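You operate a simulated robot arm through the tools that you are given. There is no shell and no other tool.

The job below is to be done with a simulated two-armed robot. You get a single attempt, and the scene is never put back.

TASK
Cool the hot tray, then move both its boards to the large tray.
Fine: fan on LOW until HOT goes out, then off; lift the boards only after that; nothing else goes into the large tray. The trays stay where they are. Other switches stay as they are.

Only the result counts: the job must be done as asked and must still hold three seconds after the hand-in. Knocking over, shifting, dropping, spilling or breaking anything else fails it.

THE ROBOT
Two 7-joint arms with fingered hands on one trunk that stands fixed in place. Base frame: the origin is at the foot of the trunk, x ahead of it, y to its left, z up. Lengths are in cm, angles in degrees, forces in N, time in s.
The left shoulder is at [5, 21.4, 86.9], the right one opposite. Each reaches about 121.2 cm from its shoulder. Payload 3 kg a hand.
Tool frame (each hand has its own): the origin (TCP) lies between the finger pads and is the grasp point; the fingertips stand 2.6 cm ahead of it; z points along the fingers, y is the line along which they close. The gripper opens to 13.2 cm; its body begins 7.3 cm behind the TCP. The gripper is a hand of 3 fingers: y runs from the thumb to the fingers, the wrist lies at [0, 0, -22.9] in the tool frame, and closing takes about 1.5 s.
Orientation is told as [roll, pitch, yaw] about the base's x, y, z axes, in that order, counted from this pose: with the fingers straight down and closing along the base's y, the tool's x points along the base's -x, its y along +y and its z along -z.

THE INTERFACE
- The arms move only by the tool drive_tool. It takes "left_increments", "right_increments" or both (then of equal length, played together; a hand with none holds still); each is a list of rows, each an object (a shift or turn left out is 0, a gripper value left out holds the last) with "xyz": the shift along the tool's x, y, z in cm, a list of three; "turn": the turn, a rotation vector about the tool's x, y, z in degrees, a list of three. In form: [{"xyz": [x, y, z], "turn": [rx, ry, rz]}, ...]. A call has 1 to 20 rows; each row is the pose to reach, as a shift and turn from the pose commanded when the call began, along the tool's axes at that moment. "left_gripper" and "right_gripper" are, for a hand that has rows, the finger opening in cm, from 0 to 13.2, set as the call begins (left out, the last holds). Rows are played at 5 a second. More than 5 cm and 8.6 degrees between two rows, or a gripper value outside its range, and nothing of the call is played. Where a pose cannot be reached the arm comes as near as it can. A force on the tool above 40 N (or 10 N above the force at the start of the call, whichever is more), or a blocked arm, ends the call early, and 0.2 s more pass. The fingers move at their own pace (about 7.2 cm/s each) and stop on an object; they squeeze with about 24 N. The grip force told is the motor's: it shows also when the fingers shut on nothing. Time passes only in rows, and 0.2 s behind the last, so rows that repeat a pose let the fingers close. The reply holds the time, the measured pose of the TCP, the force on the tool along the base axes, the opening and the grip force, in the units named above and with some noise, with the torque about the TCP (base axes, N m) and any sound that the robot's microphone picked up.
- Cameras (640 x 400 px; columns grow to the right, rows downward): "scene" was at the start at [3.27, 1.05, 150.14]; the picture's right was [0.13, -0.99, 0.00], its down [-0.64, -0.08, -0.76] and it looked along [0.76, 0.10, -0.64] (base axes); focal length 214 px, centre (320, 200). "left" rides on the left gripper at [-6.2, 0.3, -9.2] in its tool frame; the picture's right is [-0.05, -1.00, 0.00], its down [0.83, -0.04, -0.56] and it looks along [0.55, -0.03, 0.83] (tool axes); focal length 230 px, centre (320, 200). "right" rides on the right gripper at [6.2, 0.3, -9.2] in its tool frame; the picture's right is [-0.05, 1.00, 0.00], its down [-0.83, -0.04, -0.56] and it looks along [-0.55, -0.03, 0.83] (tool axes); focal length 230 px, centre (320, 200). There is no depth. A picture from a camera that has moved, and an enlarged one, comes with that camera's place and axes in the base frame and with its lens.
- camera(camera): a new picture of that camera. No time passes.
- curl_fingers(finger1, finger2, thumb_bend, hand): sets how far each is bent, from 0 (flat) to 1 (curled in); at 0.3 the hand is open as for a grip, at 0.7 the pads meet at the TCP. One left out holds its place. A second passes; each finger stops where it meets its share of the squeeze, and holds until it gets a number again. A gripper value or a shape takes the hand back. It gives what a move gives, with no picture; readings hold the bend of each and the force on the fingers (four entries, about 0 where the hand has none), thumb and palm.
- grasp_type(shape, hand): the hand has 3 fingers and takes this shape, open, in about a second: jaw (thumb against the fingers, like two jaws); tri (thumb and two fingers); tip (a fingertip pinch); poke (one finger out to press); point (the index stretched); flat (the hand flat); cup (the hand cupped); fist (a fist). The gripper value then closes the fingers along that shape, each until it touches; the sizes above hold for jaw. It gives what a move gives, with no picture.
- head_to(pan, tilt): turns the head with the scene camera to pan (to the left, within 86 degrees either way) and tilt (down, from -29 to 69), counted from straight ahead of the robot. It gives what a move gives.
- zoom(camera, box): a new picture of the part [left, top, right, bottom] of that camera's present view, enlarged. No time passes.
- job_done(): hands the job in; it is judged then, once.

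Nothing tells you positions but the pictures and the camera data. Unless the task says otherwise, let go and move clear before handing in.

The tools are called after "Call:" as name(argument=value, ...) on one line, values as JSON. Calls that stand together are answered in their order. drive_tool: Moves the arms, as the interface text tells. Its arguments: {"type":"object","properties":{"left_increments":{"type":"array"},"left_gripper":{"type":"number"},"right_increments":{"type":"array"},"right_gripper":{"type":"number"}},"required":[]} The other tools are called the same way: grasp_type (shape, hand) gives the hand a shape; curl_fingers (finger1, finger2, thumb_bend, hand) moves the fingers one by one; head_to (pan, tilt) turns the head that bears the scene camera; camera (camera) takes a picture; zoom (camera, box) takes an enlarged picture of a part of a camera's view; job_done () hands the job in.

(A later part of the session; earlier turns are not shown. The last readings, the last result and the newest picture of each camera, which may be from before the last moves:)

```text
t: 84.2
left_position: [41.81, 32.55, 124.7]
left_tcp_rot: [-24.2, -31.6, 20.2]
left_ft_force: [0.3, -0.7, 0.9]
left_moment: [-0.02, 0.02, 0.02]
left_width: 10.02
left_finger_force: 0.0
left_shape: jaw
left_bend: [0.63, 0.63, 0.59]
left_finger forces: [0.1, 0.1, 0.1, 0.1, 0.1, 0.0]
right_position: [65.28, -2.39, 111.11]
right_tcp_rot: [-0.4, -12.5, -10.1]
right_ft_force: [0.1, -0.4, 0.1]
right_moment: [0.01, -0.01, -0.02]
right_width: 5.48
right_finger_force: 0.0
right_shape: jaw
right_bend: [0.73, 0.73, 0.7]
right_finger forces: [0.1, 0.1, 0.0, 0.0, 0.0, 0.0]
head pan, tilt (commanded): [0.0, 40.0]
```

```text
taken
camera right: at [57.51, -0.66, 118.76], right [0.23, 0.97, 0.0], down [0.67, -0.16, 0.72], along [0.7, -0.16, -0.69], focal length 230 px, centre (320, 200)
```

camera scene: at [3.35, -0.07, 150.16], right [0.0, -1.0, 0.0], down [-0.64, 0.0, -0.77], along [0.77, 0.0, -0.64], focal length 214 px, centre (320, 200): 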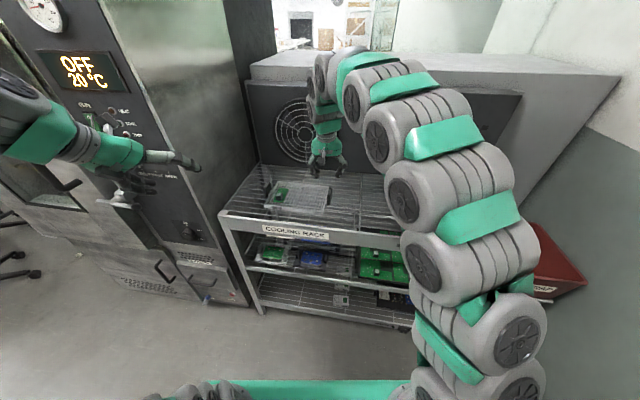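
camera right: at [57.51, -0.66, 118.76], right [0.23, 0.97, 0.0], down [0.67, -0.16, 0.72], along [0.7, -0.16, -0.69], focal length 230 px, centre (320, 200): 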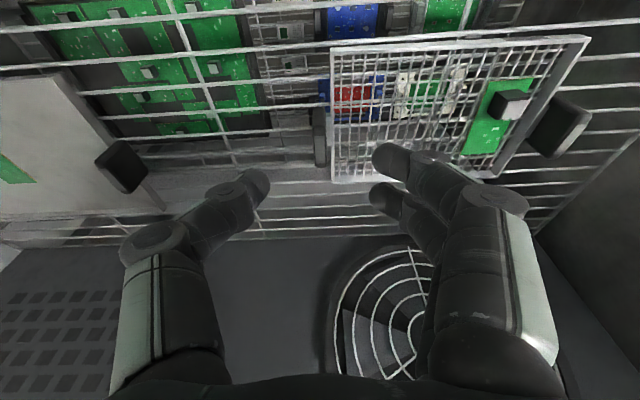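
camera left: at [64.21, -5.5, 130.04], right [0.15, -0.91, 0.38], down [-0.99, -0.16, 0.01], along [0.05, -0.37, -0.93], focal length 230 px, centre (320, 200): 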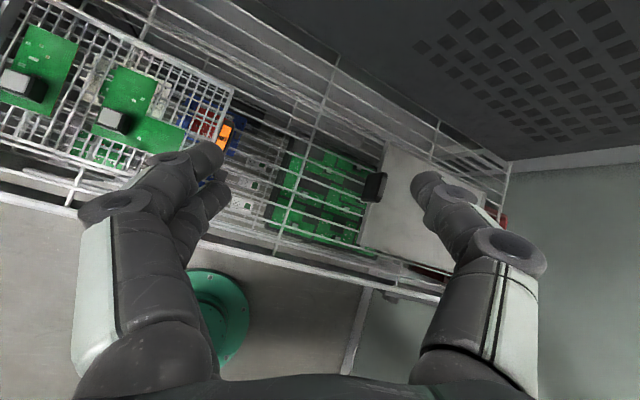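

Right hand is between the trays at [65.3, -2.4, 111.1], tilted 12° to ease its reach. I'll move over the remaining board's block and lower to z ≈ 103.

Call:
drive_tool(right_increments=[{"xyz": [0, 4.3, 0]}, {"xyz": [0.1, 8.6, 1]}, {"xyz": [0.2, 12.6, 3]}, {"xyz": [0.35, 16.5, 5.5]}, {"xyz": [0.48, 20.4, 8.19]}, {"xyz": [0.48, 20.4, 8.19]}], right_gripper=6)

Call:
camera(camera="right")

Call:
zoom(camera="scene", box=[250, 160, 346, 220])

```text
t: 85.6
left_position: [41.71, 32.46, 124.75]
left_tcp_rot: [-24.3, -31.7, 20.0]
left_ft_force: [0.0, 0.5, 0.6]
left_moment: [0.02, 0.01, 0.01]
left_width: 10.02
left_finger_force: 0.0
left_shape: jaw
left_bend: [0.63, 0.63, 0.59]
left_finger forces: [0.0, 0.0, 0.1, 0.1, 0.1, 0.1]
right_position: [70.45, 17.24, 102.97]
right_tcp_rot: [-0.5, -12.4, -10.0]
right_ft_force: [0.3, 0.1, 0.1]
right_moment: [0.0, 0.0, -0.01]
right_width: 5.98
right_finger_force: 0.0
right_shape: jaw
right_bend: [0.73, 0.73, 0.7]
right_finger forces: [0.0, 0.0, 0.0, 0.1, 0.0, 0.0]
head pan, tilt (commanded): [0.0, 40.0]
```

```text
taken
camera right: at [62.58, 19.1, 110.54], right [0.23, 0.97, 0.0], down [0.67, -0.16, 0.72], along [0.7, -0.16, -0.69], focal length 230 px, centre (320, 200)
```

right: 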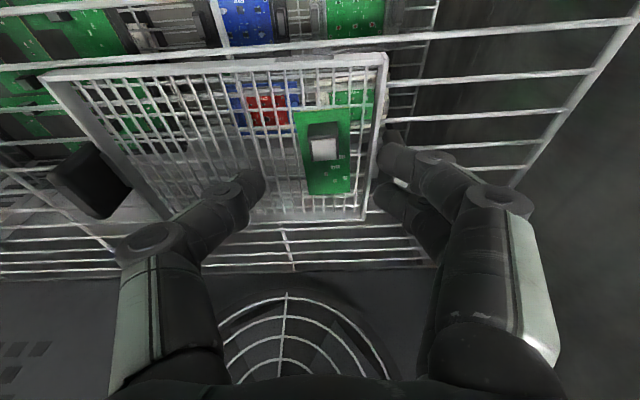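

```text
6.67 times, centred on (298, 190) of scene
camera zoom: at [3.35, -0.07, 150.16], right [0.0, -1.0, 0.0], down [-0.64, 0.0, -0.77], along [0.77, 0.0, -0.64], focal length 1430 px, centre (467, 267)
```

zoom: 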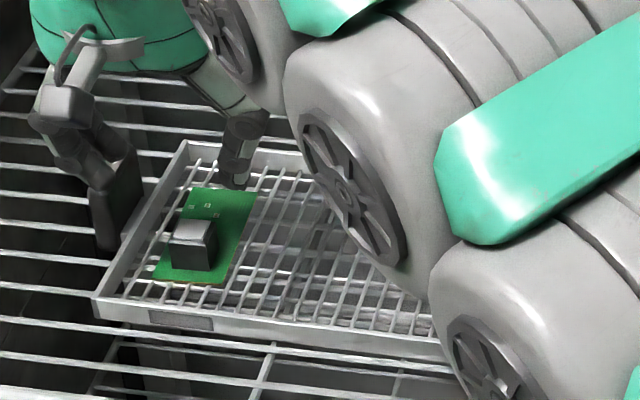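

The block is below, but the tray's left handle stands close to the finger side. I'll zoom to measure the block and the clearance, and narrow the opening.

Call:
zoom(camera="right", box=[240, 80, 440, 205])

Call:
zoom(camera="scene", box=[250, 165, 314, 205])

```text
3.20 times, centred on (340, 142) of right
camera zoom: at [62.58, 19.1, 110.54], right [0.23, 0.97, 0.0], down [0.67, -0.16, 0.72], along [0.7, -0.16, -0.69], focal length 736 px, centre (256, 384)
```

zoom: 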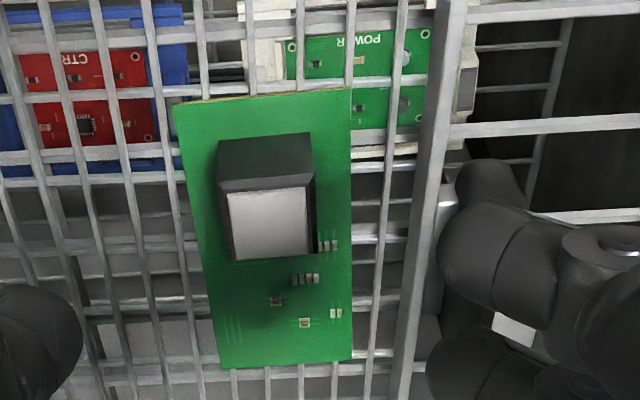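

```text
10.00 times, centred on (282, 185) of scene
camera zoom: at [3.35, -0.07, 150.16], right [0.0, -1.0, 0.0], down [-0.64, 0.0, -0.77], along [0.77, 0.0, -0.64], focal length 2145 px, centre (700, 350)
```

zoom: 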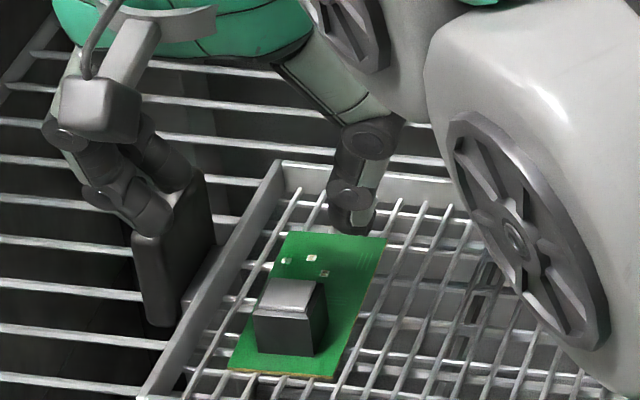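

The block's top centre is confirmed at [72.8, 17.0] and the handle clears with a narrower opening. I'll narrow to 4.2 cm and descend along the fingers part-way.

Call:
drive_tool(right_increments=[{"xyz": [-0.1, 0, 1.2]}, {"xyz": [-0.2, 0.05, 2.6]}, {"xyz": [-0.25, 0.1, 4]}, {"xyz": [-0.25, 0.1, 4]}], right_gripper=4.2)

Call:
camera(camera="right")

Call:
zoom(camera="scene", box=[250, 165, 314, 205])

```text
t: 86.6
left_position: [41.61, 32.64, 124.81]
left_tcp_rot: [-24.0, -31.7, 20.1]
left_ft_force: [0.8, 0.6, 0.4]
left_moment: [0.01, -0.04, -0.01]
left_width: 9.98
left_finger_force: 0.0
left_shape: jaw
left_bend: [0.63, 0.63, 0.59]
left_finger forces: [0.0, 0.0, 0.0, 0.0, 0.0, 0.0]
right_position: [71.23, 17.19, 99.09]
right_tcp_rot: [-0.5, -12.4, -9.9]
right_ft_force: [0.3, -0.5, 0.6]
right_moment: [-0.03, 0.0, 0.01]
right_width: 4.24
right_finger_force: 0.0
right_shape: jaw
right_bend: [0.73, 0.73, 0.7]
right_finger forces: [0.1, 0.1, 0.0, 0.0, 0.0, 0.0]
head pan, tilt (commanded): [0.0, 40.0]
```

```text
taken
camera right: at [63.51, 19.03, 106.69], right [0.23, 0.97, 0.0], down [0.67, -0.16, 0.72], along [0.7, -0.16, -0.69], focal length 230 px, centre (320, 200)
```

right: 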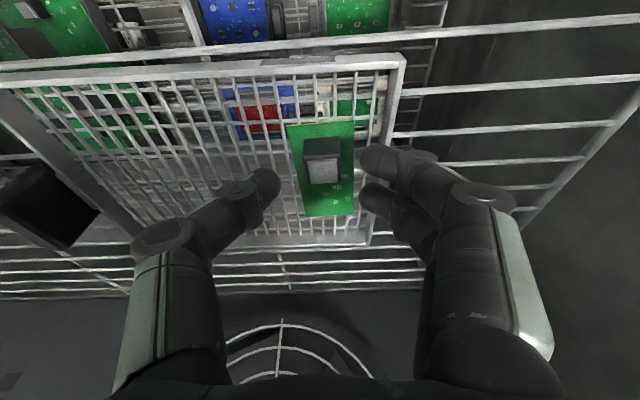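

```text
10.00 times, centred on (282, 185) of scene
camera zoom: at [3.35, -0.07, 150.16], right [0.0, -1.0, 0.0], down [-0.64, 0.0, -0.77], along [0.77, 0.0, -0.64], focal length 2145 px, centre (700, 350)
```

zoom: 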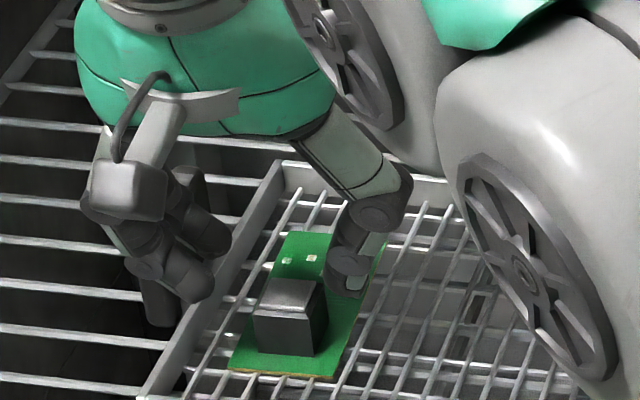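

Well centred on the block with clearance to the handle. I'll go down the last 3.6 cm.

Call:
drive_tool(right_increments=[{"xyz": [-0.15, 0.05, 1.3]}, {"xyz": [-0.3, 0.05, 2.6]}, {"xyz": [-0.42, 0.05, 3.6]}, {"xyz": [-0.42, 0.05, 3.6]}])

Call:
camera(camera="right")

Call:
zoom(camera="scene", box=[250, 165, 314, 205])

```text
t: 87.6
left_position: [41.75, 32.59, 124.67]
left_tcp_rot: [-24.3, -31.8, 20.1]
left_ft_force: [0.3, 0.0, 0.8]
left_moment: [-0.01, -0.02, 0.01]
left_width: 10.01
left_finger_force: 0.0
left_shape: jaw
left_bend: [0.63, 0.63, 0.59]
left_finger forces: [0.0, 0.1, 0.0, 0.0, 0.0, 0.0]
right_position: [72.51, 17.04, 95.41]
right_tcp_rot: [-0.6, -12.5, -9.9]
right_ft_force: [-0.4, -0.1, 0.4]
right_moment: [0.09, -0.02, 0.0]
right_width: 4.2
right_finger_force: 0.0
right_shape: jaw
right_bend: [0.73, 0.74, 0.7]
right_finger forces: [0.0, 1.4, 0.0, 0.0, 0.0, 0.0]
head pan, tilt (commanded): [0.0, 40.0]
```

```text
taken
camera right: at [64.63, 18.89, 103.22], right [0.23, 0.97, 0.0], down [0.67, -0.16, 0.72], along [0.7, -0.16, -0.69], focal length 230 px, centre (320, 200)
```

right: 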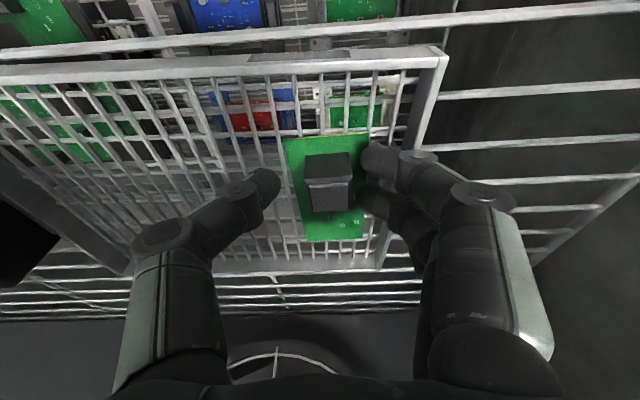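

```text
10.00 times, centred on (282, 185) of scene
camera zoom: at [3.35, -0.07, 150.16], right [0.0, -1.0, 0.0], down [-0.64, 0.0, -0.77], along [0.77, 0.0, -0.64], focal length 2145 px, centre (700, 350)
```

zoom: 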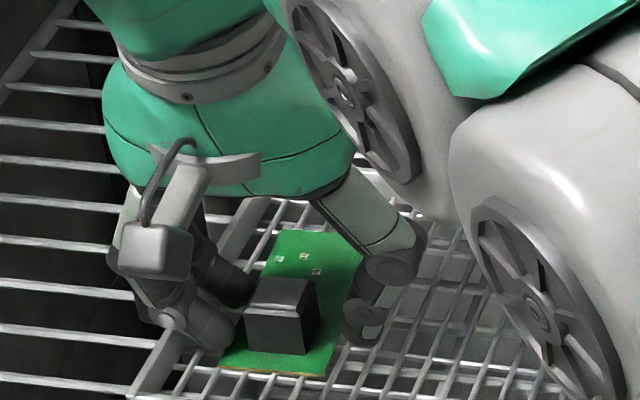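

The finger side is just touching the block, so I'll shift 0.3 cm left to centre, then close.

Call:
drive_tool(right_increments=[{"xyz": [0, 0.3, -0.1]}, {"xyz": [0, 0.3, -0.1]}])

Call:
drive_tool(right_increments=[{"xyz": [0, 0, 0]}, {"xyz": [0, 0, 0]}, {"xyz": [0, 0, 0]}, {"xyz": [0, 0, 0]}, {"xyz": [0, 0, 0]}, {"xyz": [0, 0, 0]}, {"xyz": [0, 0, 0]}], right_gripper=0.5)

Call:
camera(camera="right")

Call:
zoom(camera="scene", box=[240, 160, 336, 220])

```text
t: 88.2
left_position: [41.86, 32.67, 124.76]
left_tcp_rot: [-24.3, -31.7, 20.1]
left_ft_force: [-0.1, -0.4, 0.2]
left_moment: [-0.01, 0.01, -0.02]
left_width: 10.01
left_finger_force: 0.0
left_shape: jaw
left_bend: [0.63, 0.63, 0.59]
left_finger forces: [0.0, 0.1, 0.1, 0.0, 0.0, 0.0]
right_position: [72.35, 17.33, 95.62]
right_tcp_rot: [-0.5, -12.4, -9.9]
right_ft_force: [0.8, -0.8, -0.1]
right_moment: [0.06, -0.03, -0.01]
right_width: 4.17
right_finger_force: 0.1
right_shape: jaw
right_bend: [0.73, 0.74, 0.7]
right_finger forces: [0.0, 1.0, 0.0, 0.0, 0.0, 0.1]
head pan, tilt (commanded): [0.0, 40.0]
```

```text
t: 89.8
left_position: [41.75, 32.62, 124.77]
left_tcp_rot: [-24.2, -31.6, 20.1]
left_ft_force: [-0.3, -0.1, 0.4]
left_moment: [0.0, 0.0, 0.0]
left_width: 10.01
left_finger_force: 0.0
left_shape: jaw
left_bend: [0.63, 0.63, 0.59]
left_finger forces: [0.1, 0.0, 0.0, 0.0, 0.0, 0.0]
right_position: [72.36, 17.35, 95.62]
right_tcp_rot: [-0.5, -12.5, -10.0]
right_ft_force: [0.2, 0.2, 8.5]
right_moment: [0.2, 0.04, 0.03]
right_width: 2.2
right_finger_force: 24.2
right_shape: jaw
right_bend: [0.73, 0.73, 0.7]
right_finger forces: [13.0, 10.6, 0.0, 0.1, 22.5, 0.0]
head pan, tilt (commanded): [0.0, 40.0]
```

```text
taken
camera right: at [64.64, 19.18, 103.3], right [0.23, 0.97, 0.0], down [0.67, -0.16, 0.72], along [0.7, -0.16, -0.69], focal length 230 px, centre (320, 200)
```

right: 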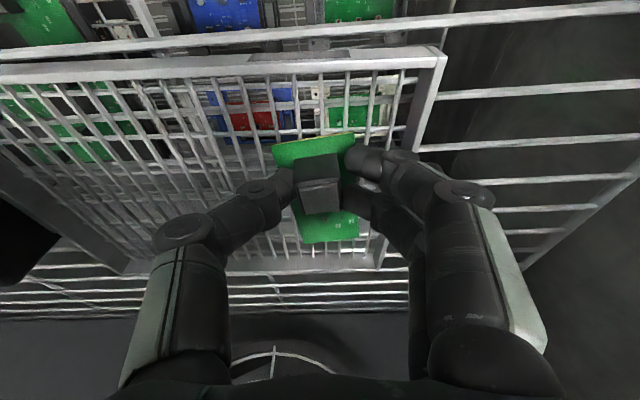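

```text
6.67 times, centred on (288, 190) of scene
camera zoom: at [3.34, -0.07, 150.16], right [0.0, -1.0, 0.0], down [-0.64, 0.0, -0.77], along [0.77, 0.0, -0.64], focal length 1430 px, centre (533, 267)
```

zoom: 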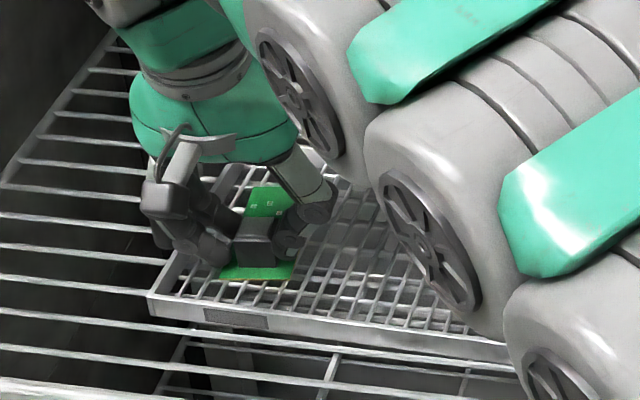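

The grip closed, but the board looks slightly turned. I'll zoom in before lifting.

Call:
zoom(camera="right", box=[240, 110, 400, 260])

Call:
zoom(camera="scene", box=[262, 180, 302, 205])

Call:
camera(camera="left")

```text
2.67 times, centred on (320, 185) of right
camera zoom: at [64.64, 19.18, 103.3], right [0.23, 0.97, 0.0], down [0.67, -0.16, 0.72], along [0.7, -0.16, -0.69], focal length 614 px, centre (320, 240)
```

zoom: 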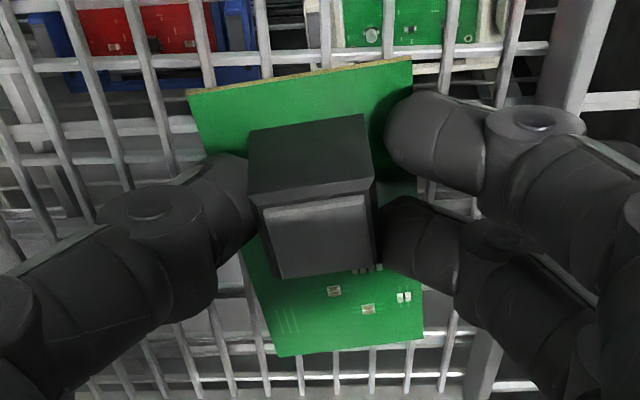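

```text
16.00 times, centred on (282, 192) of scene
camera zoom: at [3.34, -0.07, 150.16], right [0.0, -1.0, 0.0], down [-0.64, 0.0, -0.77], along [0.77, 0.0, -0.64], focal length 3432 px, centre (928, 320)
```

zoom: 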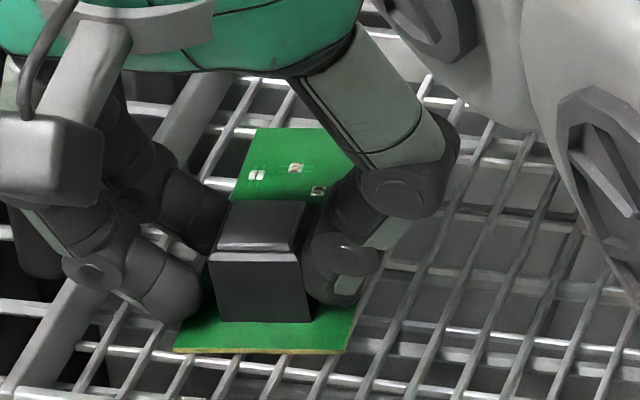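

```text
taken
camera left: at [41.21, 36.76, 135.11], right [0.15, -0.91, 0.38], down [-0.99, -0.16, 0.01], along [0.05, -0.37, -0.93], focal length 230 px, centre (320, 200)
```

left: 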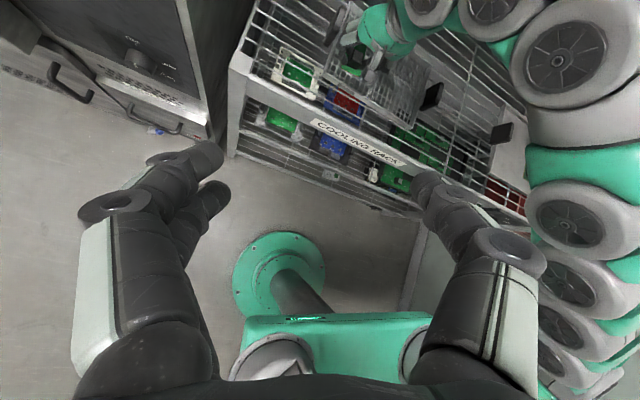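

The board has only yawed by about 5° in the grip, and it's held firmly (24 N). I'll lift it slowly and check.

Call:
drive_tool(right_increments=[{"xyz": [-0.1, 0, -0.5]}, {"xyz": [-0.21, 0, -1]}, {"xyz": [-0.43, 0, -2]}, {"xyz": [-0.64, 0, -3]}, {"xyz": [-0.86, 0, -4]}, {"xyz": [-0.86, 0, -4]}])

Call:
camera(camera="right")

Call:
zoom(camera="scene", box=[240, 160, 336, 220])

```text
t: 91.2
left_position: [41.74, 32.58, 124.83]
left_tcp_rot: [-24.2, -31.7, 20.1]
left_ft_force: [-0.1, 0.9, -0.2]
left_moment: [0.04, 0.03, -0.02]
left_width: 10.02
left_finger_force: 0.1
left_shape: jaw
left_bend: [0.63, 0.63, 0.59]
left_finger forces: [0.0, 0.0, 0.0, 0.1, 0.0, 0.1]
right_position: [72.44, 17.35, 99.71]
right_tcp_rot: [-0.4, -12.3, -10.0]
right_ft_force: [0.4, 0.3, -0.7]
right_moment: [0.03, -0.01, -0.03]
right_width: 2.09
right_finger_force: 24.0
right_shape: jaw
right_bend: [0.74, 0.72, 0.71]
right_finger forces: [9.6, 11.3, 0.0, 0.0, 20.8, 0.0]
head pan, tilt (commanded): [0.0, 40.0]
```

```text
taken
camera right: at [64.6, 19.18, 107.43], right [0.23, 0.97, 0.0], down [0.67, -0.16, 0.72], along [0.7, -0.16, -0.69], focal length 230 px, centre (320, 200)
```

right: 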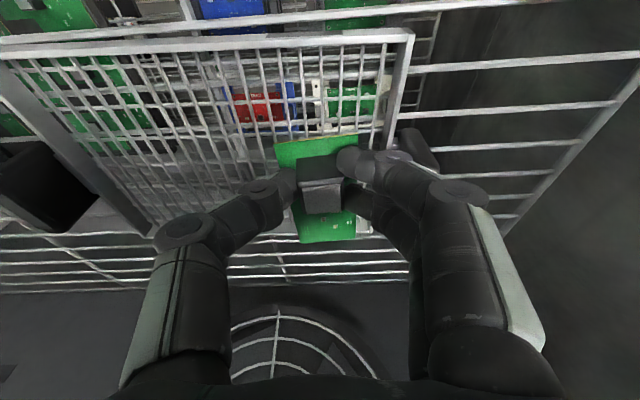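

```text
6.67 times, centred on (288, 190) of scene
camera zoom: at [3.35, -0.07, 150.16], right [0.0, -1.0, 0.0], down [-0.64, 0.0, -0.77], along [0.77, 0.0, -0.64], focal length 1430 px, centre (533, 267)
```

zoom: 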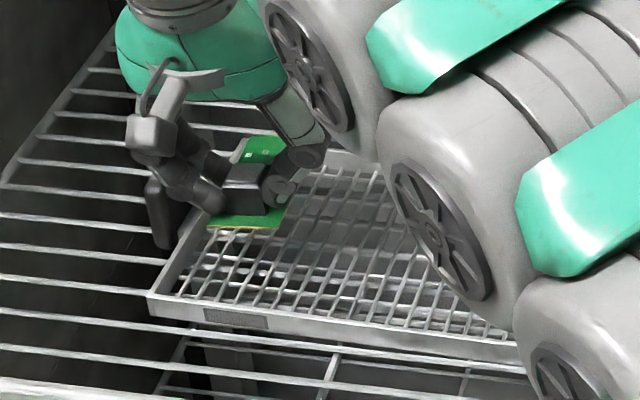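

The second board is up and clear, level in the grip. I'll carry it back, up and across to above the large tray's left part.

Call:
drive_tool(right_increments=[{"xyz": [1.21, -0.5, -1.49]}, {"xyz": [2.39, -1.5, -3.09]}, {"xyz": [3.54, -3, -4.87]}, {"xyz": [3.7, -5.5, -6.45]}, {"xyz": [3.38, -8.5, -7.91]}, {"xyz": [3.17, -11.5, -8.89]}, {"xyz": [2.95, -14.5, -9.86]}, {"xyz": [2.84, -17.5, -10.35]}, {"xyz": [2.74, -20.5, -10.84]}, {"xyz": [2.74, -23.5, -10.84]}, {"xyz": [2.74, -26.5, -10.84]}, {"xyz": [2.74, -29.5, -10.84]}, {"xyz": [2.74, -32.5, -10.84]}, {"xyz": [2.74, -35.5, -10.84]}, {"xyz": [2.74, -38.5, -10.84]}, {"xyz": [2.74, -41.5, -10.84]}, {"xyz": [2.74, -44.5, -10.84]}, {"xyz": [2.74, -47.5, -10.84]}, {"xyz": [2.74, -50.5, -10.84]}, {"xyz": [2.74, -53.5, -10.84]}])

Call:
camera(camera="right")

Call:
camera(camera="scene")

```text
t: 95.4
left_position: [41.85, 32.57, 124.75]
left_tcp_rot: [-24.2, -31.7, 20.2]
left_ft_force: [-0.3, 0.0, 0.3]
left_moment: [0.03, -0.03, -0.01]
left_width: 10.03
left_finger_force: 0.1
left_shape: jaw
left_bend: [0.63, 0.63, 0.59]
left_finger forces: [0.1, 0.0, 0.0, 0.0, 0.0, 0.0]
right_position: [58.04, -34.23, 110.19]
right_tcp_rot: [-0.4, -12.4, -10.0]
right_ft_force: [-0.5, -0.5, 0.1]
right_moment: [-0.01, 0.04, 0.02]
right_width: 2.07
right_finger_force: 24.1
right_shape: jaw
right_bend: [0.74, 0.72, 0.71]
right_finger forces: [8.8, 10.5, 0.0, 0.0, 19.8, 0.0]
head pan, tilt (commanded): [0.0, 40.0]
```

```text
taken
camera right: at [50.35, -32.4, 117.85], right [0.23, 0.97, 0.0], down [0.68, -0.16, 0.72], along [0.7, -0.16, -0.69], focal length 230 px, centre (320, 200)
```

right: 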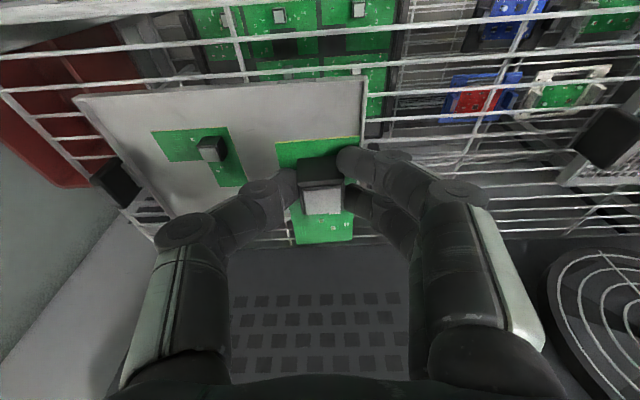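

```text
taken
camera scene: at [3.35, -0.07, 150.16], right [0.0, -1.0, 0.0], down [-0.64, 0.0, -0.77], along [0.77, 0.0, -0.64], focal length 214 px, centre (320, 200)
```

scene: 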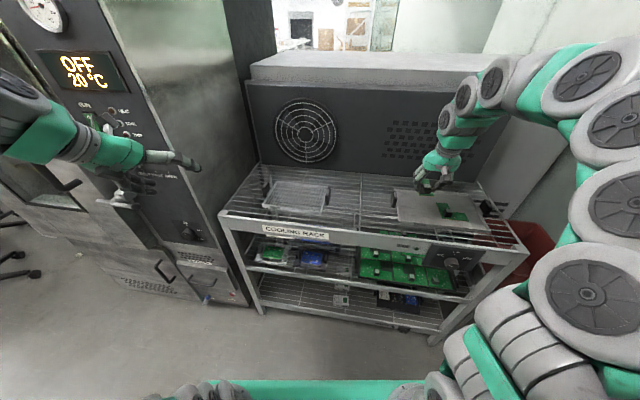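

The board is over the large tray's left side, the first board visible to its right. I'll move in over the spot and lower to a few cm above the floor.

Call:
drive_tool(right_increments=[{"xyz": [-1.5, -1, 1]}, {"xyz": [-3, -2, 3]}, {"xyz": [-4, -3, 5.5]}, {"xyz": [-4.33, -3, 8]}, {"xyz": [-4.33, -3, 10.5]}, {"xyz": [-4.33, -3, 12.2]}, {"xyz": [-4.33, -3, 12.2]}])

Call:
camera(camera="right")

Call:
zoom(camera="scene", box=[380, 160, 508, 240])

```text
t: 97.0
left_position: [41.67, 32.43, 124.73]
left_tcp_rot: [-24.2, -31.7, 20.1]
left_ft_force: [-0.5, -0.6, 0.5]
left_moment: [0.01, 0.01, 0.03]
left_width: 10.01
left_finger_force: 0.0
left_shape: jaw
left_bend: [0.63, 0.63, 0.59]
left_finger forces: [0.0, 0.0, 0.1, 0.0, 0.0, 0.0]
right_position: [64.15, -38.36, 99.28]
right_tcp_rot: [-0.4, -12.5, -9.9]
right_ft_force: [0.3, -0.7, 0.1]
right_moment: [0.0, -0.03, -0.04]
right_width: 2.06
right_finger_force: 24.3
right_shape: jaw
right_bend: [0.74, 0.72, 0.71]
right_finger forces: [8.8, 10.5, 0.0, 0.1, 19.6, 0.0]
head pan, tilt (commanded): [0.0, 40.0]
```

```text
taken
camera right: at [56.43, -36.6, 106.93], right [0.23, 0.97, 0.0], down [0.67, -0.16, 0.72], along [0.7, -0.16, -0.69], focal length 230 px, centre (320, 200)
```

right: 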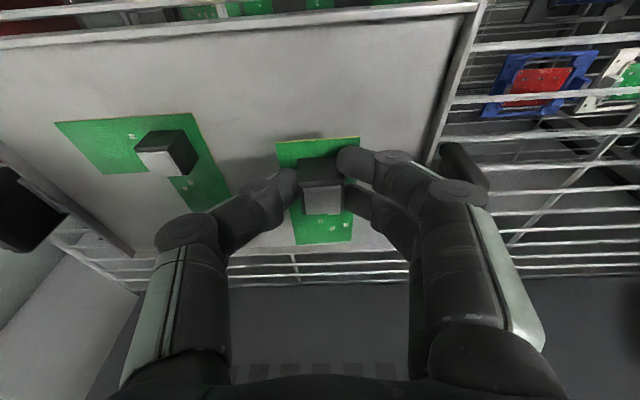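

```text
5.00 times, centred on (444, 200) of scene
camera zoom: at [3.35, -0.07, 150.16], right [0.0, -1.0, 0.0], down [-0.64, 0.0, -0.77], along [0.77, 0.0, -0.64], focal length 1072 px, centre (-300, 200)
```

zoom: 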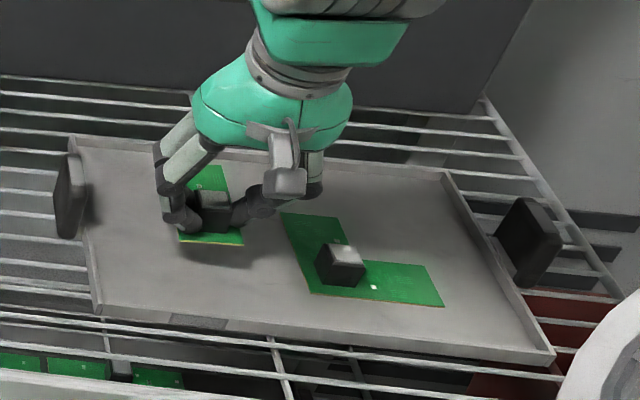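

Position is good, well inside the lips and clear of the first board. I'll lower vertically in small steps until it touches.

Call:
drive_tool(right_increments=[{"xyz": [0.21, 0, 0.98]}, {"xyz": [0.43, 0, 1.95]}, {"xyz": [0.6, 0, 2.74]}, {"xyz": [0.6, 0, 2.74]}])

Call:
drive_tool(right_increments=[{"xyz": [0.06, 0, 0.29]}])

Call:
drive_tool(right_increments=[{"xyz": [0.05, 0, 0.24]}])

Call:
zoom(camera="scene", box=[390, 180, 470, 230])

```text
t: 98.0
left_position: [41.74, 32.56, 124.73]
left_tcp_rot: [-24.2, -31.7, 20.1]
left_ft_force: [0.1, -0.4, 0.2]
left_moment: [0.0, 0.03, 0.0]
left_width: 10.0
left_finger_force: 0.0
left_shape: jaw
left_bend: [0.63, 0.63, 0.59]
left_finger forces: [0.0, 0.0, 0.0, 0.0, 0.0, 0.0]
right_position: [64.37, -38.32, 96.38]
right_tcp_rot: [-0.5, -12.4, -10.0]
right_ft_force: [-0.3, -0.2, -0.3]
right_moment: [0.0, 0.0, -0.05]
right_width: 2.06
right_finger_force: 24.2
right_shape: jaw
right_bend: [0.74, 0.72, 0.71]
right_finger forces: [8.8, 10.5, 0.0, 0.1, 19.7, 0.0]
head pan, tilt (commanded): [0.0, 40.0]
```

```text
t: 98.4
left_position: [41.77, 32.52, 124.82]
left_tcp_rot: [-24.1, -31.6, 20.2]
left_ft_force: [0.1, -0.5, 0.1]
left_moment: [-0.03, 0.0, 0.02]
left_width: 10.04
left_finger_force: 0.2
left_shape: jaw
left_bend: [0.63, 0.63, 0.59]
left_finger forces: [0.0, 0.0, 0.0, 0.0, 0.1, 0.0]
right_position: [64.26, -38.48, 95.98]
right_tcp_rot: [-0.4, -12.5, -10.0]
right_ft_force: [-0.6, 0.0, 0.0]
right_moment: [0.02, 0.0, 0.02]
right_width: 2.04
right_finger_force: 23.8
right_shape: jaw
right_bend: [0.74, 0.72, 0.71]
right_finger forces: [8.7, 10.5, 0.0, 0.1, 19.5, 0.0]
head pan, tilt (commanded): [0.0, 40.0]
```

```text
t: 98.8
left_position: [41.7, 32.56, 124.77]
left_tcp_rot: [-24.3, -31.7, 20.1]
left_ft_force: [-0.5, 0.1, -0.3]
left_moment: [-0.01, -0.02, -0.03]
left_width: 10.01
left_finger_force: 0.1
left_shape: jaw
left_bend: [0.63, 0.63, 0.59]
left_finger forces: [0.0, 0.1, 0.0, 0.0, 0.0, 0.1]
right_position: [64.16, -38.57, 95.79]
right_tcp_rot: [-0.5, -12.4, -9.9]
right_ft_force: [-0.1, 0.7, 0.1]
right_moment: [-0.01, 0.0, 0.01]
right_width: 2.04
right_finger_force: 24.1
right_shape: jaw
right_bend: [0.74, 0.72, 0.71]
right_finger forces: [8.7, 10.5, 0.0, 0.0, 19.6, 0.1]
head pan, tilt (commanded): [0.0, 40.0]
```

```text
8.00 times, centred on (430, 205) of scene
camera zoom: at [3.35, -0.07, 150.16], right [0.0, -1.0, 0.0], down [-0.64, 0.0, -0.77], along [0.77, 0.0, -0.64], focal length 1716 px, centre (-560, 160)
```

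zoom: 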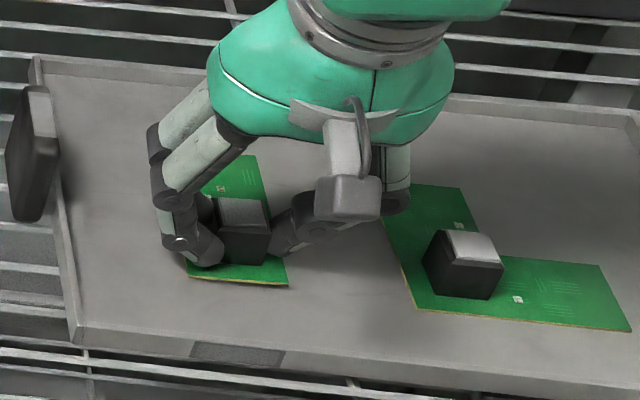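

Still hovering just above the floor. A few more small steps down.

Call:
drive_tool(right_increments=[{"xyz": [0.05, 0, 0.24]}])

Call:
drive_tool(right_increments=[{"xyz": [0.04, 0, 0.2]}])

Call:
zoom(camera="scene", box=[390, 180, 470, 230])

```text
t: 99.2
left_position: [41.7, 32.59, 124.85]
left_tcp_rot: [-24.2, -31.7, 20.1]
left_ft_force: [0.2, -0.9, 0.1]
left_moment: [-0.03, 0.02, -0.02]
left_width: 10.02
left_finger_force: 0.1
left_shape: jaw
left_bend: [0.63, 0.63, 0.59]
left_finger forces: [0.0, 0.0, 0.0, 0.0, 0.0, 0.0]
right_position: [64.3, -38.57, 95.6]
right_tcp_rot: [-0.6, -12.5, -10.0]
right_ft_force: [0.1, 0.9, 2.9]
right_moment: [0.13, 0.03, -0.02]
right_width: 2.06
right_finger_force: 23.8
right_shape: jaw
right_bend: [0.74, 0.72, 0.71]
right_finger forces: [12.4, 10.4, 0.1, 0.1, 20.5, 0.0]
head pan, tilt (commanded): [0.0, 40.0]
```

```text
t: 99.6
left_position: [41.77, 32.56, 124.65]
left_tcp_rot: [-24.2, -31.7, 20.0]
left_ft_force: [-0.4, -0.6, -0.9]
left_moment: [-0.02, 0.02, 0.01]
left_width: 10.04
left_finger_force: 0.1
left_shape: jaw
left_bend: [0.63, 0.63, 0.59]
left_finger forces: [0.1, 0.0, 0.0, 0.1, 0.0, 0.0]
right_position: [64.27, -38.48, 95.54]
right_tcp_rot: [-0.4, -12.6, -9.9]
right_ft_force: [-0.2, 0.5, 12.0]
right_moment: [0.25, 0.04, -0.02]
right_width: 2.15
right_finger_force: 23.6
right_shape: jaw
right_bend: [0.75, 0.73, 0.71]
right_finger forces: [21.1, 10.8, 0.0, 0.0, 23.9, 0.0]
head pan, tilt (commanded): [0.0, 40.0]
```

```text
8.00 times, centred on (430, 205) of scene
camera zoom: at [3.34, -0.06, 150.16], right [0.0, -1.0, 0.0], down [-0.64, 0.0, -0.77], along [0.77, 0.0, -0.64], focal length 1716 px, centre (-560, 160)
```

zoom: 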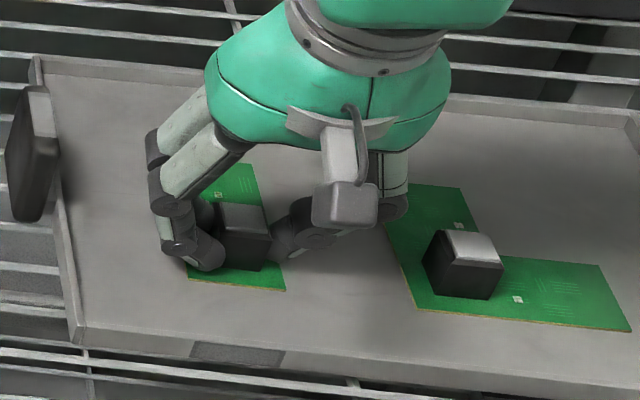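

Contact with the floor (12 N). I'll ease up slightly and open.

Call:
drive_tool(right_increments=[{"xyz": [-0.04, 0, -0.18]}])

Call:
drive_tool(right_increments=[{"xyz": [0, 0, 0]}, {"xyz": [0, 0, 0]}, {"xyz": [0, 0, 0]}, {"xyz": [0, 0, 0]}, {"xyz": [0, 0, 0]}], right_gripper=5)

Call:
camera(camera="right")

Call:
zoom(camera="scene", box=[390, 180, 470, 230])

```text
t: 100.0
left_position: [41.65, 32.55, 124.72]
left_tcp_rot: [-24.3, -31.8, 20.1]
left_ft_force: [0.4, 0.2, -0.2]
left_moment: [0.0, 0.03, -0.01]
left_width: 10.02
left_finger_force: 0.1
left_shape: jaw
left_bend: [0.63, 0.63, 0.59]
left_finger forces: [0.0, 0.1, 0.0, 0.1, 0.1, 0.1]
right_position: [64.24, -38.49, 95.37]
right_tcp_rot: [-0.6, -12.4, -10.0]
right_ft_force: [0.9, -0.7, 1.4]
right_moment: [0.02, 0.03, 0.01]
right_width: 2.08
right_finger_force: 24.0
right_shape: jaw
right_bend: [0.74, 0.73, 0.71]
right_finger forces: [12.4, 11.4, 0.0, 0.0, 21.4, 0.1]
head pan, tilt (commanded): [0.0, 40.0]
```

```text
t: 101.2
left_position: [41.67, 32.6, 124.77]
left_tcp_rot: [-24.2, -31.7, 20.0]
left_ft_force: [0.6, 0.0, 0.6]
left_moment: [-0.03, -0.01, 0.01]
left_width: 10.01
left_finger_force: 0.1
left_shape: jaw
left_bend: [0.63, 0.63, 0.59]
left_finger forces: [0.1, 0.1, 0.0, 0.0, 0.0, 0.0]
right_position: [64.21, -38.55, 95.51]
right_tcp_rot: [-0.5, -12.4, -10.0]
right_ft_force: [-0.3, -0.1, 0.7]
right_moment: [0.01, 0.0, 0.0]
right_width: 4.95
right_finger_force: 0.0
right_shape: jaw
right_bend: [0.74, 0.74, 0.7]
right_finger forces: [0.0, 0.0, 0.0, 0.1, 0.0, 0.0]
head pan, tilt (commanded): [0.0, 40.0]
```

```text
taken
camera right: at [56.47, -36.74, 103.24], right [0.23, 0.97, 0.0], down [0.67, -0.16, 0.72], along [0.7, -0.16, -0.69], focal length 230 px, centre (320, 200)
```

right: 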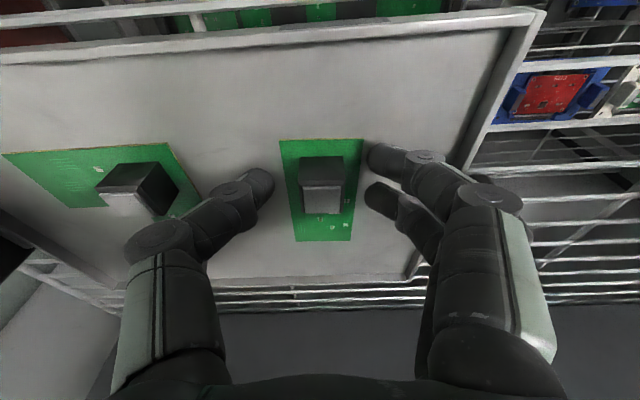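

```text
8.00 times, centred on (430, 205) of scene
camera zoom: at [3.35, -0.07, 150.16], right [0.0, -1.0, 0.0], down [-0.64, 0.0, -0.77], along [0.77, 0.0, -0.64], focal length 1716 px, centre (-560, 160)
```

zoom: 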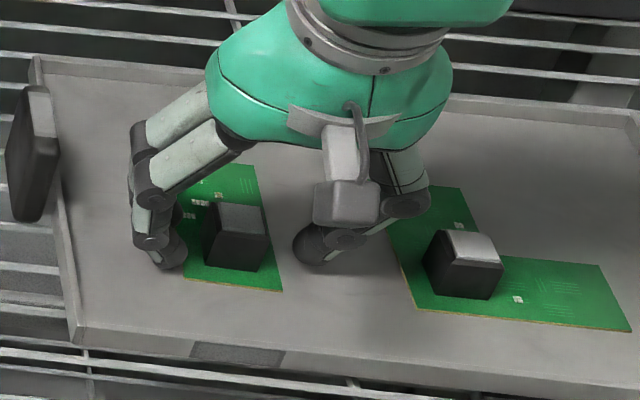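

Both boards lie in the large tray. I'll withdraw the hand upward and away, then check the whole scene.

Call:
drive_tool(right_increments=[{"xyz": [0, 0, -2]}, {"xyz": [0, 0, -5]}, {"xyz": [0, 0, -9]}, {"xyz": [0, 0, -13]}, {"xyz": [1, -3, -16]}, {"xyz": [4, -6, -17]}, {"xyz": [8, -8, -17]}, {"xyz": [12, -10, -17]}])

Call:
camera(camera="scene")

Call:
zoom(camera="scene", box=[370, 160, 530, 260])

Call:
zoom(camera="scene", box=[240, 160, 368, 240])

Call:
zoom(camera="scene", box=[380, 220, 508, 300])

```text
t: 103.0
left_position: [41.77, 32.58, 124.79]
left_tcp_rot: [-24.1, -31.7, 20.0]
left_ft_force: [-0.3, 0.2, -0.2]
left_moment: [-0.01, 0.02, 0.01]
left_width: 10.02
left_finger_force: 0.2
left_shape: jaw
left_bend: [0.63, 0.63, 0.59]
left_finger forces: [0.1, 0.0, 0.0, 0.0, 0.0, 0.0]
right_position: [47.19, -45.65, 109.76]
right_tcp_rot: [-0.5, -12.4, -9.9]
right_ft_force: [0.0, 0.3, 0.5]
right_moment: [0.0, -0.02, -0.02]
right_width: 4.95
right_finger_force: 0.1
right_shape: jaw
right_bend: [0.74, 0.74, 0.7]
right_finger forces: [0.0, 0.0, 0.1, 0.0, 0.0, 0.0]
head pan, tilt (commanded): [0.0, 40.0]
```

```text
taken
camera scene: at [3.35, -0.07, 150.16], right [0.0, -1.0, 0.0], down [-0.64, 0.0, -0.77], along [0.77, 0.0, -0.64], focal length 214 px, centre (320, 200)
```

scene: 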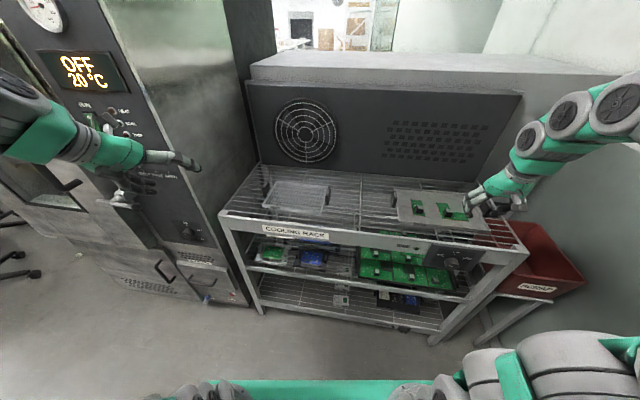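

```text
4.00 times, centred on (450, 210) of scene
camera zoom: at [3.35, -0.07, 150.16], right [0.0, -1.0, 0.0], down [-0.64, 0.0, -0.77], along [0.77, 0.0, -0.64], focal length 858 px, centre (-200, 160)
```

zoom: 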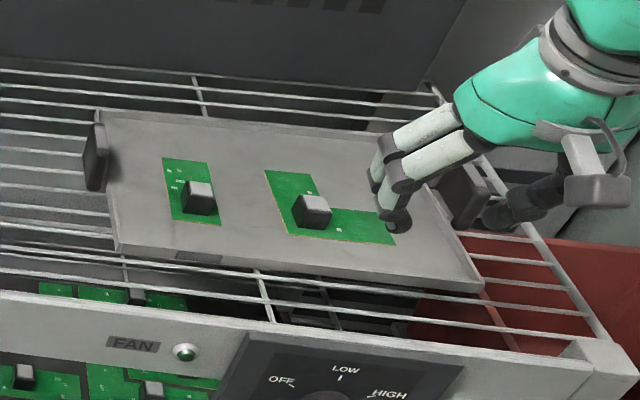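

```text
5.00 times, centred on (304, 200) of scene
camera zoom: at [3.35, -0.07, 150.16], right [0.0, -1.0, 0.0], down [-0.64, 0.0, -0.77], along [0.77, 0.0, -0.64], focal length 1072 px, centre (400, 200)
```

zoom: 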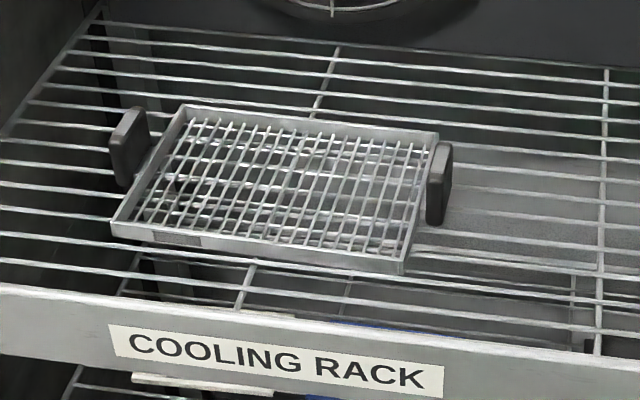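

```text
5.00 times, centred on (444, 260) of scene
camera zoom: at [3.35, -0.07, 150.16], right [0.0, -1.0, 0.0], down [-0.64, 0.0, -0.77], along [0.77, 0.0, -0.64], focal length 1072 px, centre (-300, -100)
```

zoom: 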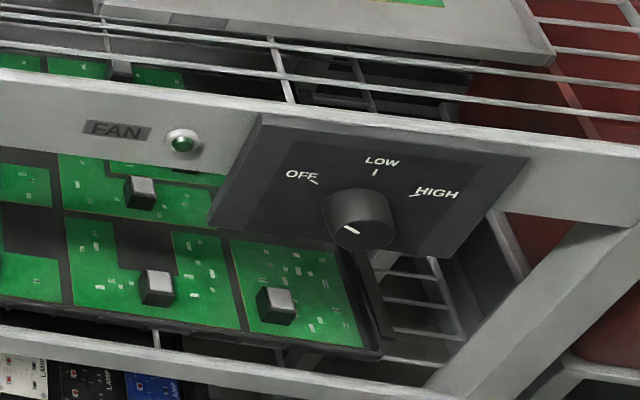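

Both boards are in the large tray and the fan is off. I want to check whether the small tray moved while I was working, using the same crop as before.

Call:
zoom(camera="scene", box=[250, 170, 346, 230])

Call:
zoom(camera="scene", box=[370, 170, 530, 270])

```text
6.67 times, centred on (298, 200) of scene
camera zoom: at [3.35, -0.07, 150.16], right [0.0, -1.0, 0.0], down [-0.64, 0.0, -0.77], along [0.77, 0.0, -0.64], focal length 1430 px, centre (467, 200)
```

zoom: 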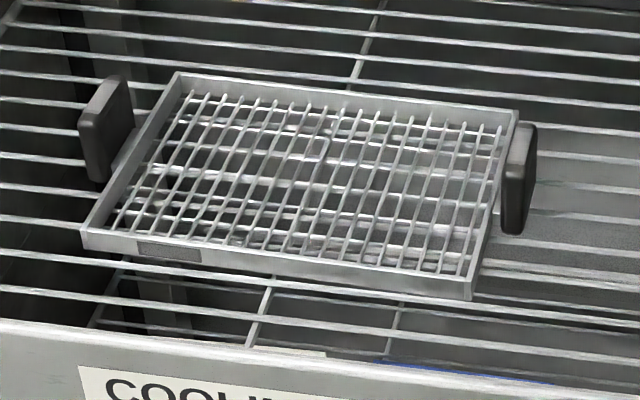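

```text
4.00 times, centred on (450, 220) of scene
camera zoom: at [3.35, -0.07, 150.16], right [0.0, -1.0, 0.0], down [-0.64, 0.0, -0.77], along [0.77, 0.0, -0.64], focal length 858 px, centre (-200, 120)
```

zoom: 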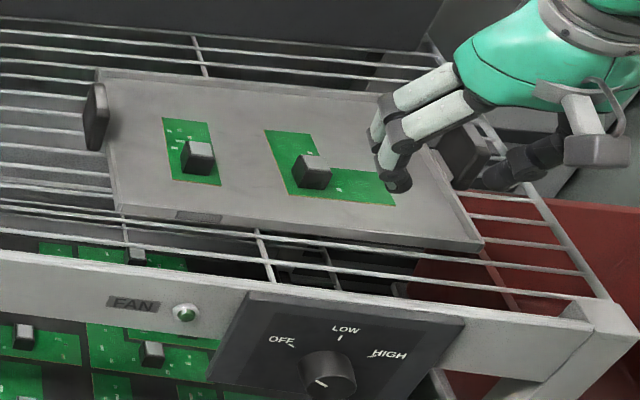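

The large tray hasn't moved, but the small tray shifted about 0.65 cm to the left when a finger brushed its handle. I'll nudge it back gently with the left hand, first bringing that hand to point down, closed, well above the rack.

Call:
drive_tool(left_increments=[{"xyz": [-1.64, 0.44, 3], "turn": [-2.47, 6.05, 3.73]}, {"xyz": [-3.28, 0.89, 6], "turn": [-4.93, 12.1, 7.47]}, {"xyz": [-4.93, 1.33, 9], "turn": [-7.4, 18.15, 11.2]}, {"xyz": [-6.57, 1.77, 12], "turn": [-9.87, 24.2, 14.93]}, {"xyz": [-8.2, 2.2, 15], "turn": [-12.33, 30.25, 18.67]}, {"xyz": [-9.85, 2.66, 18], "turn": [-14.8, 36.3, 22.4]}, {"xyz": [-9.85, 2.66, 18], "turn": [-14.8, 36.3, 22.4]}], left_gripper=0)

Call:
camera(camera="left")

Call:
camera(camera="scene")

```text
t: 104.6
left_position: [60.14, 33.82, 115.05]
left_tcp_rot: [0.1, -0.2, -10.1]
left_ft_force: [0.1, -0.3, 0.4]
left_moment: [0.04, 0.0, 0.01]
left_width: 0.01
left_finger_force: 23.7
left_shape: jaw
left_bend: [0.63, 0.63, 0.66]
left_finger forces: [0.0, 0.0, 0.1, 0.0, 0.0, 0.0]
right_position: [47.4, -45.67, 109.86]
right_tcp_rot: [-0.5, -12.4, -9.9]
right_ft_force: [-0.3, -0.2, -1.0]
right_moment: [-0.03, -0.01, 0.0]
right_width: 4.96
right_finger_force: 0.0
right_shape: jaw
right_bend: [0.74, 0.74, 0.7]
right_finger forces: [0.1, 0.1, 0.0, 0.0, 0.1, 0.1]
head pan, tilt (commanded): [0.0, 40.0]
```

```text
taken
camera left: at [66.24, 33.03, 124.37], right [-0.12, -0.99, 0.0], down [-0.83, 0.1, 0.55], along [-0.55, 0.07, -0.83], focal length 230 px, centre (320, 200)
```

left: 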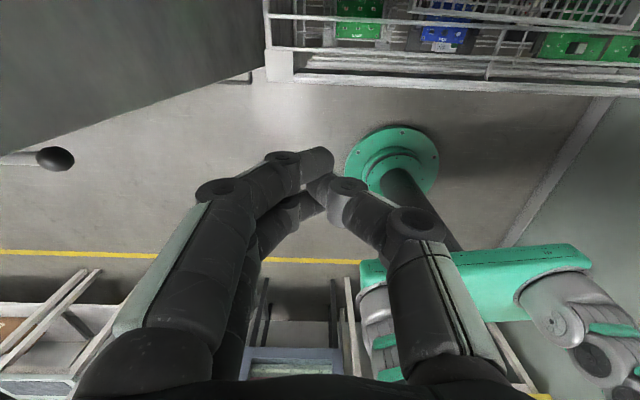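

```text
taken
camera scene: at [3.35, -0.07, 150.16], right [0.0, -1.0, 0.0], down [-0.64, 0.0, -0.77], along [0.77, 0.0, -0.64], focal length 214 px, centre (320, 200)
```

scene: 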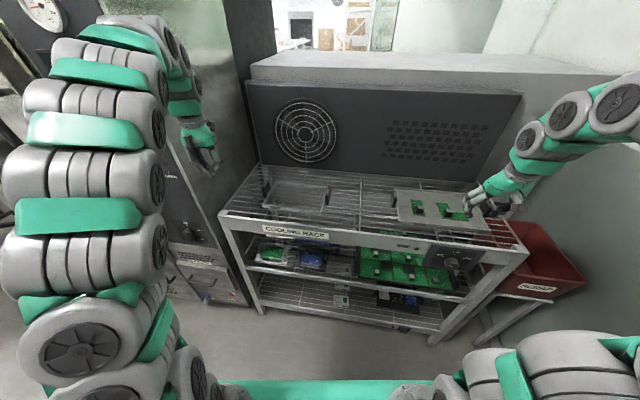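

The left hand points down at [60.1, 33.8, 115], clear of the oven. I'll zoom on the left handle of the small tray to place the push.

Call:
zoom(camera="scene", box=[254, 175, 286, 205])

Call:
zoom(camera="right", box=[320, 0, 640, 200])

```text
13.33 times, centred on (270, 190) of scene
camera zoom: at [3.35, -0.07, 150.16], right [0.0, -1.0, 0.0], down [-0.64, 0.0, -0.77], along [0.77, 0.0, -0.64], focal length 2860 px, centre (987, 333)
```

zoom: 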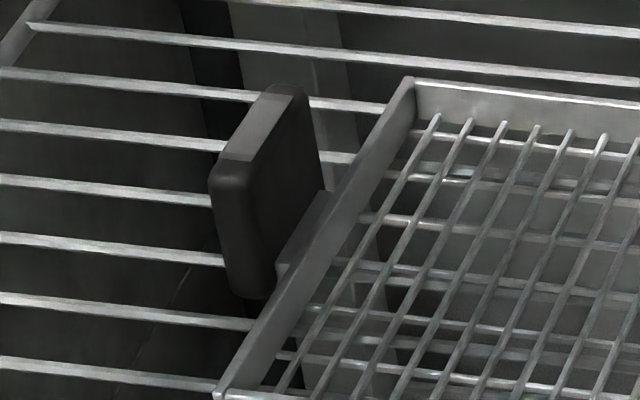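

```text
2.00 times, centred on (480, 100) of right
camera zoom: at [39.57, -43.85, 117.49], right [0.23, 0.97, 0.0], down [0.67, -0.16, 0.72], along [0.7, -0.16, -0.69], focal length 460 px, centre (0, 400)
```

zoom: 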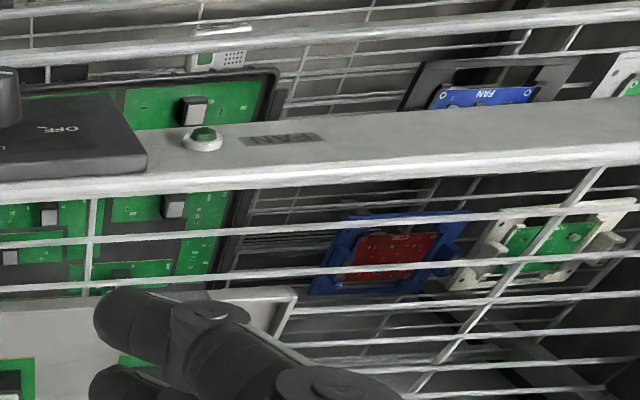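

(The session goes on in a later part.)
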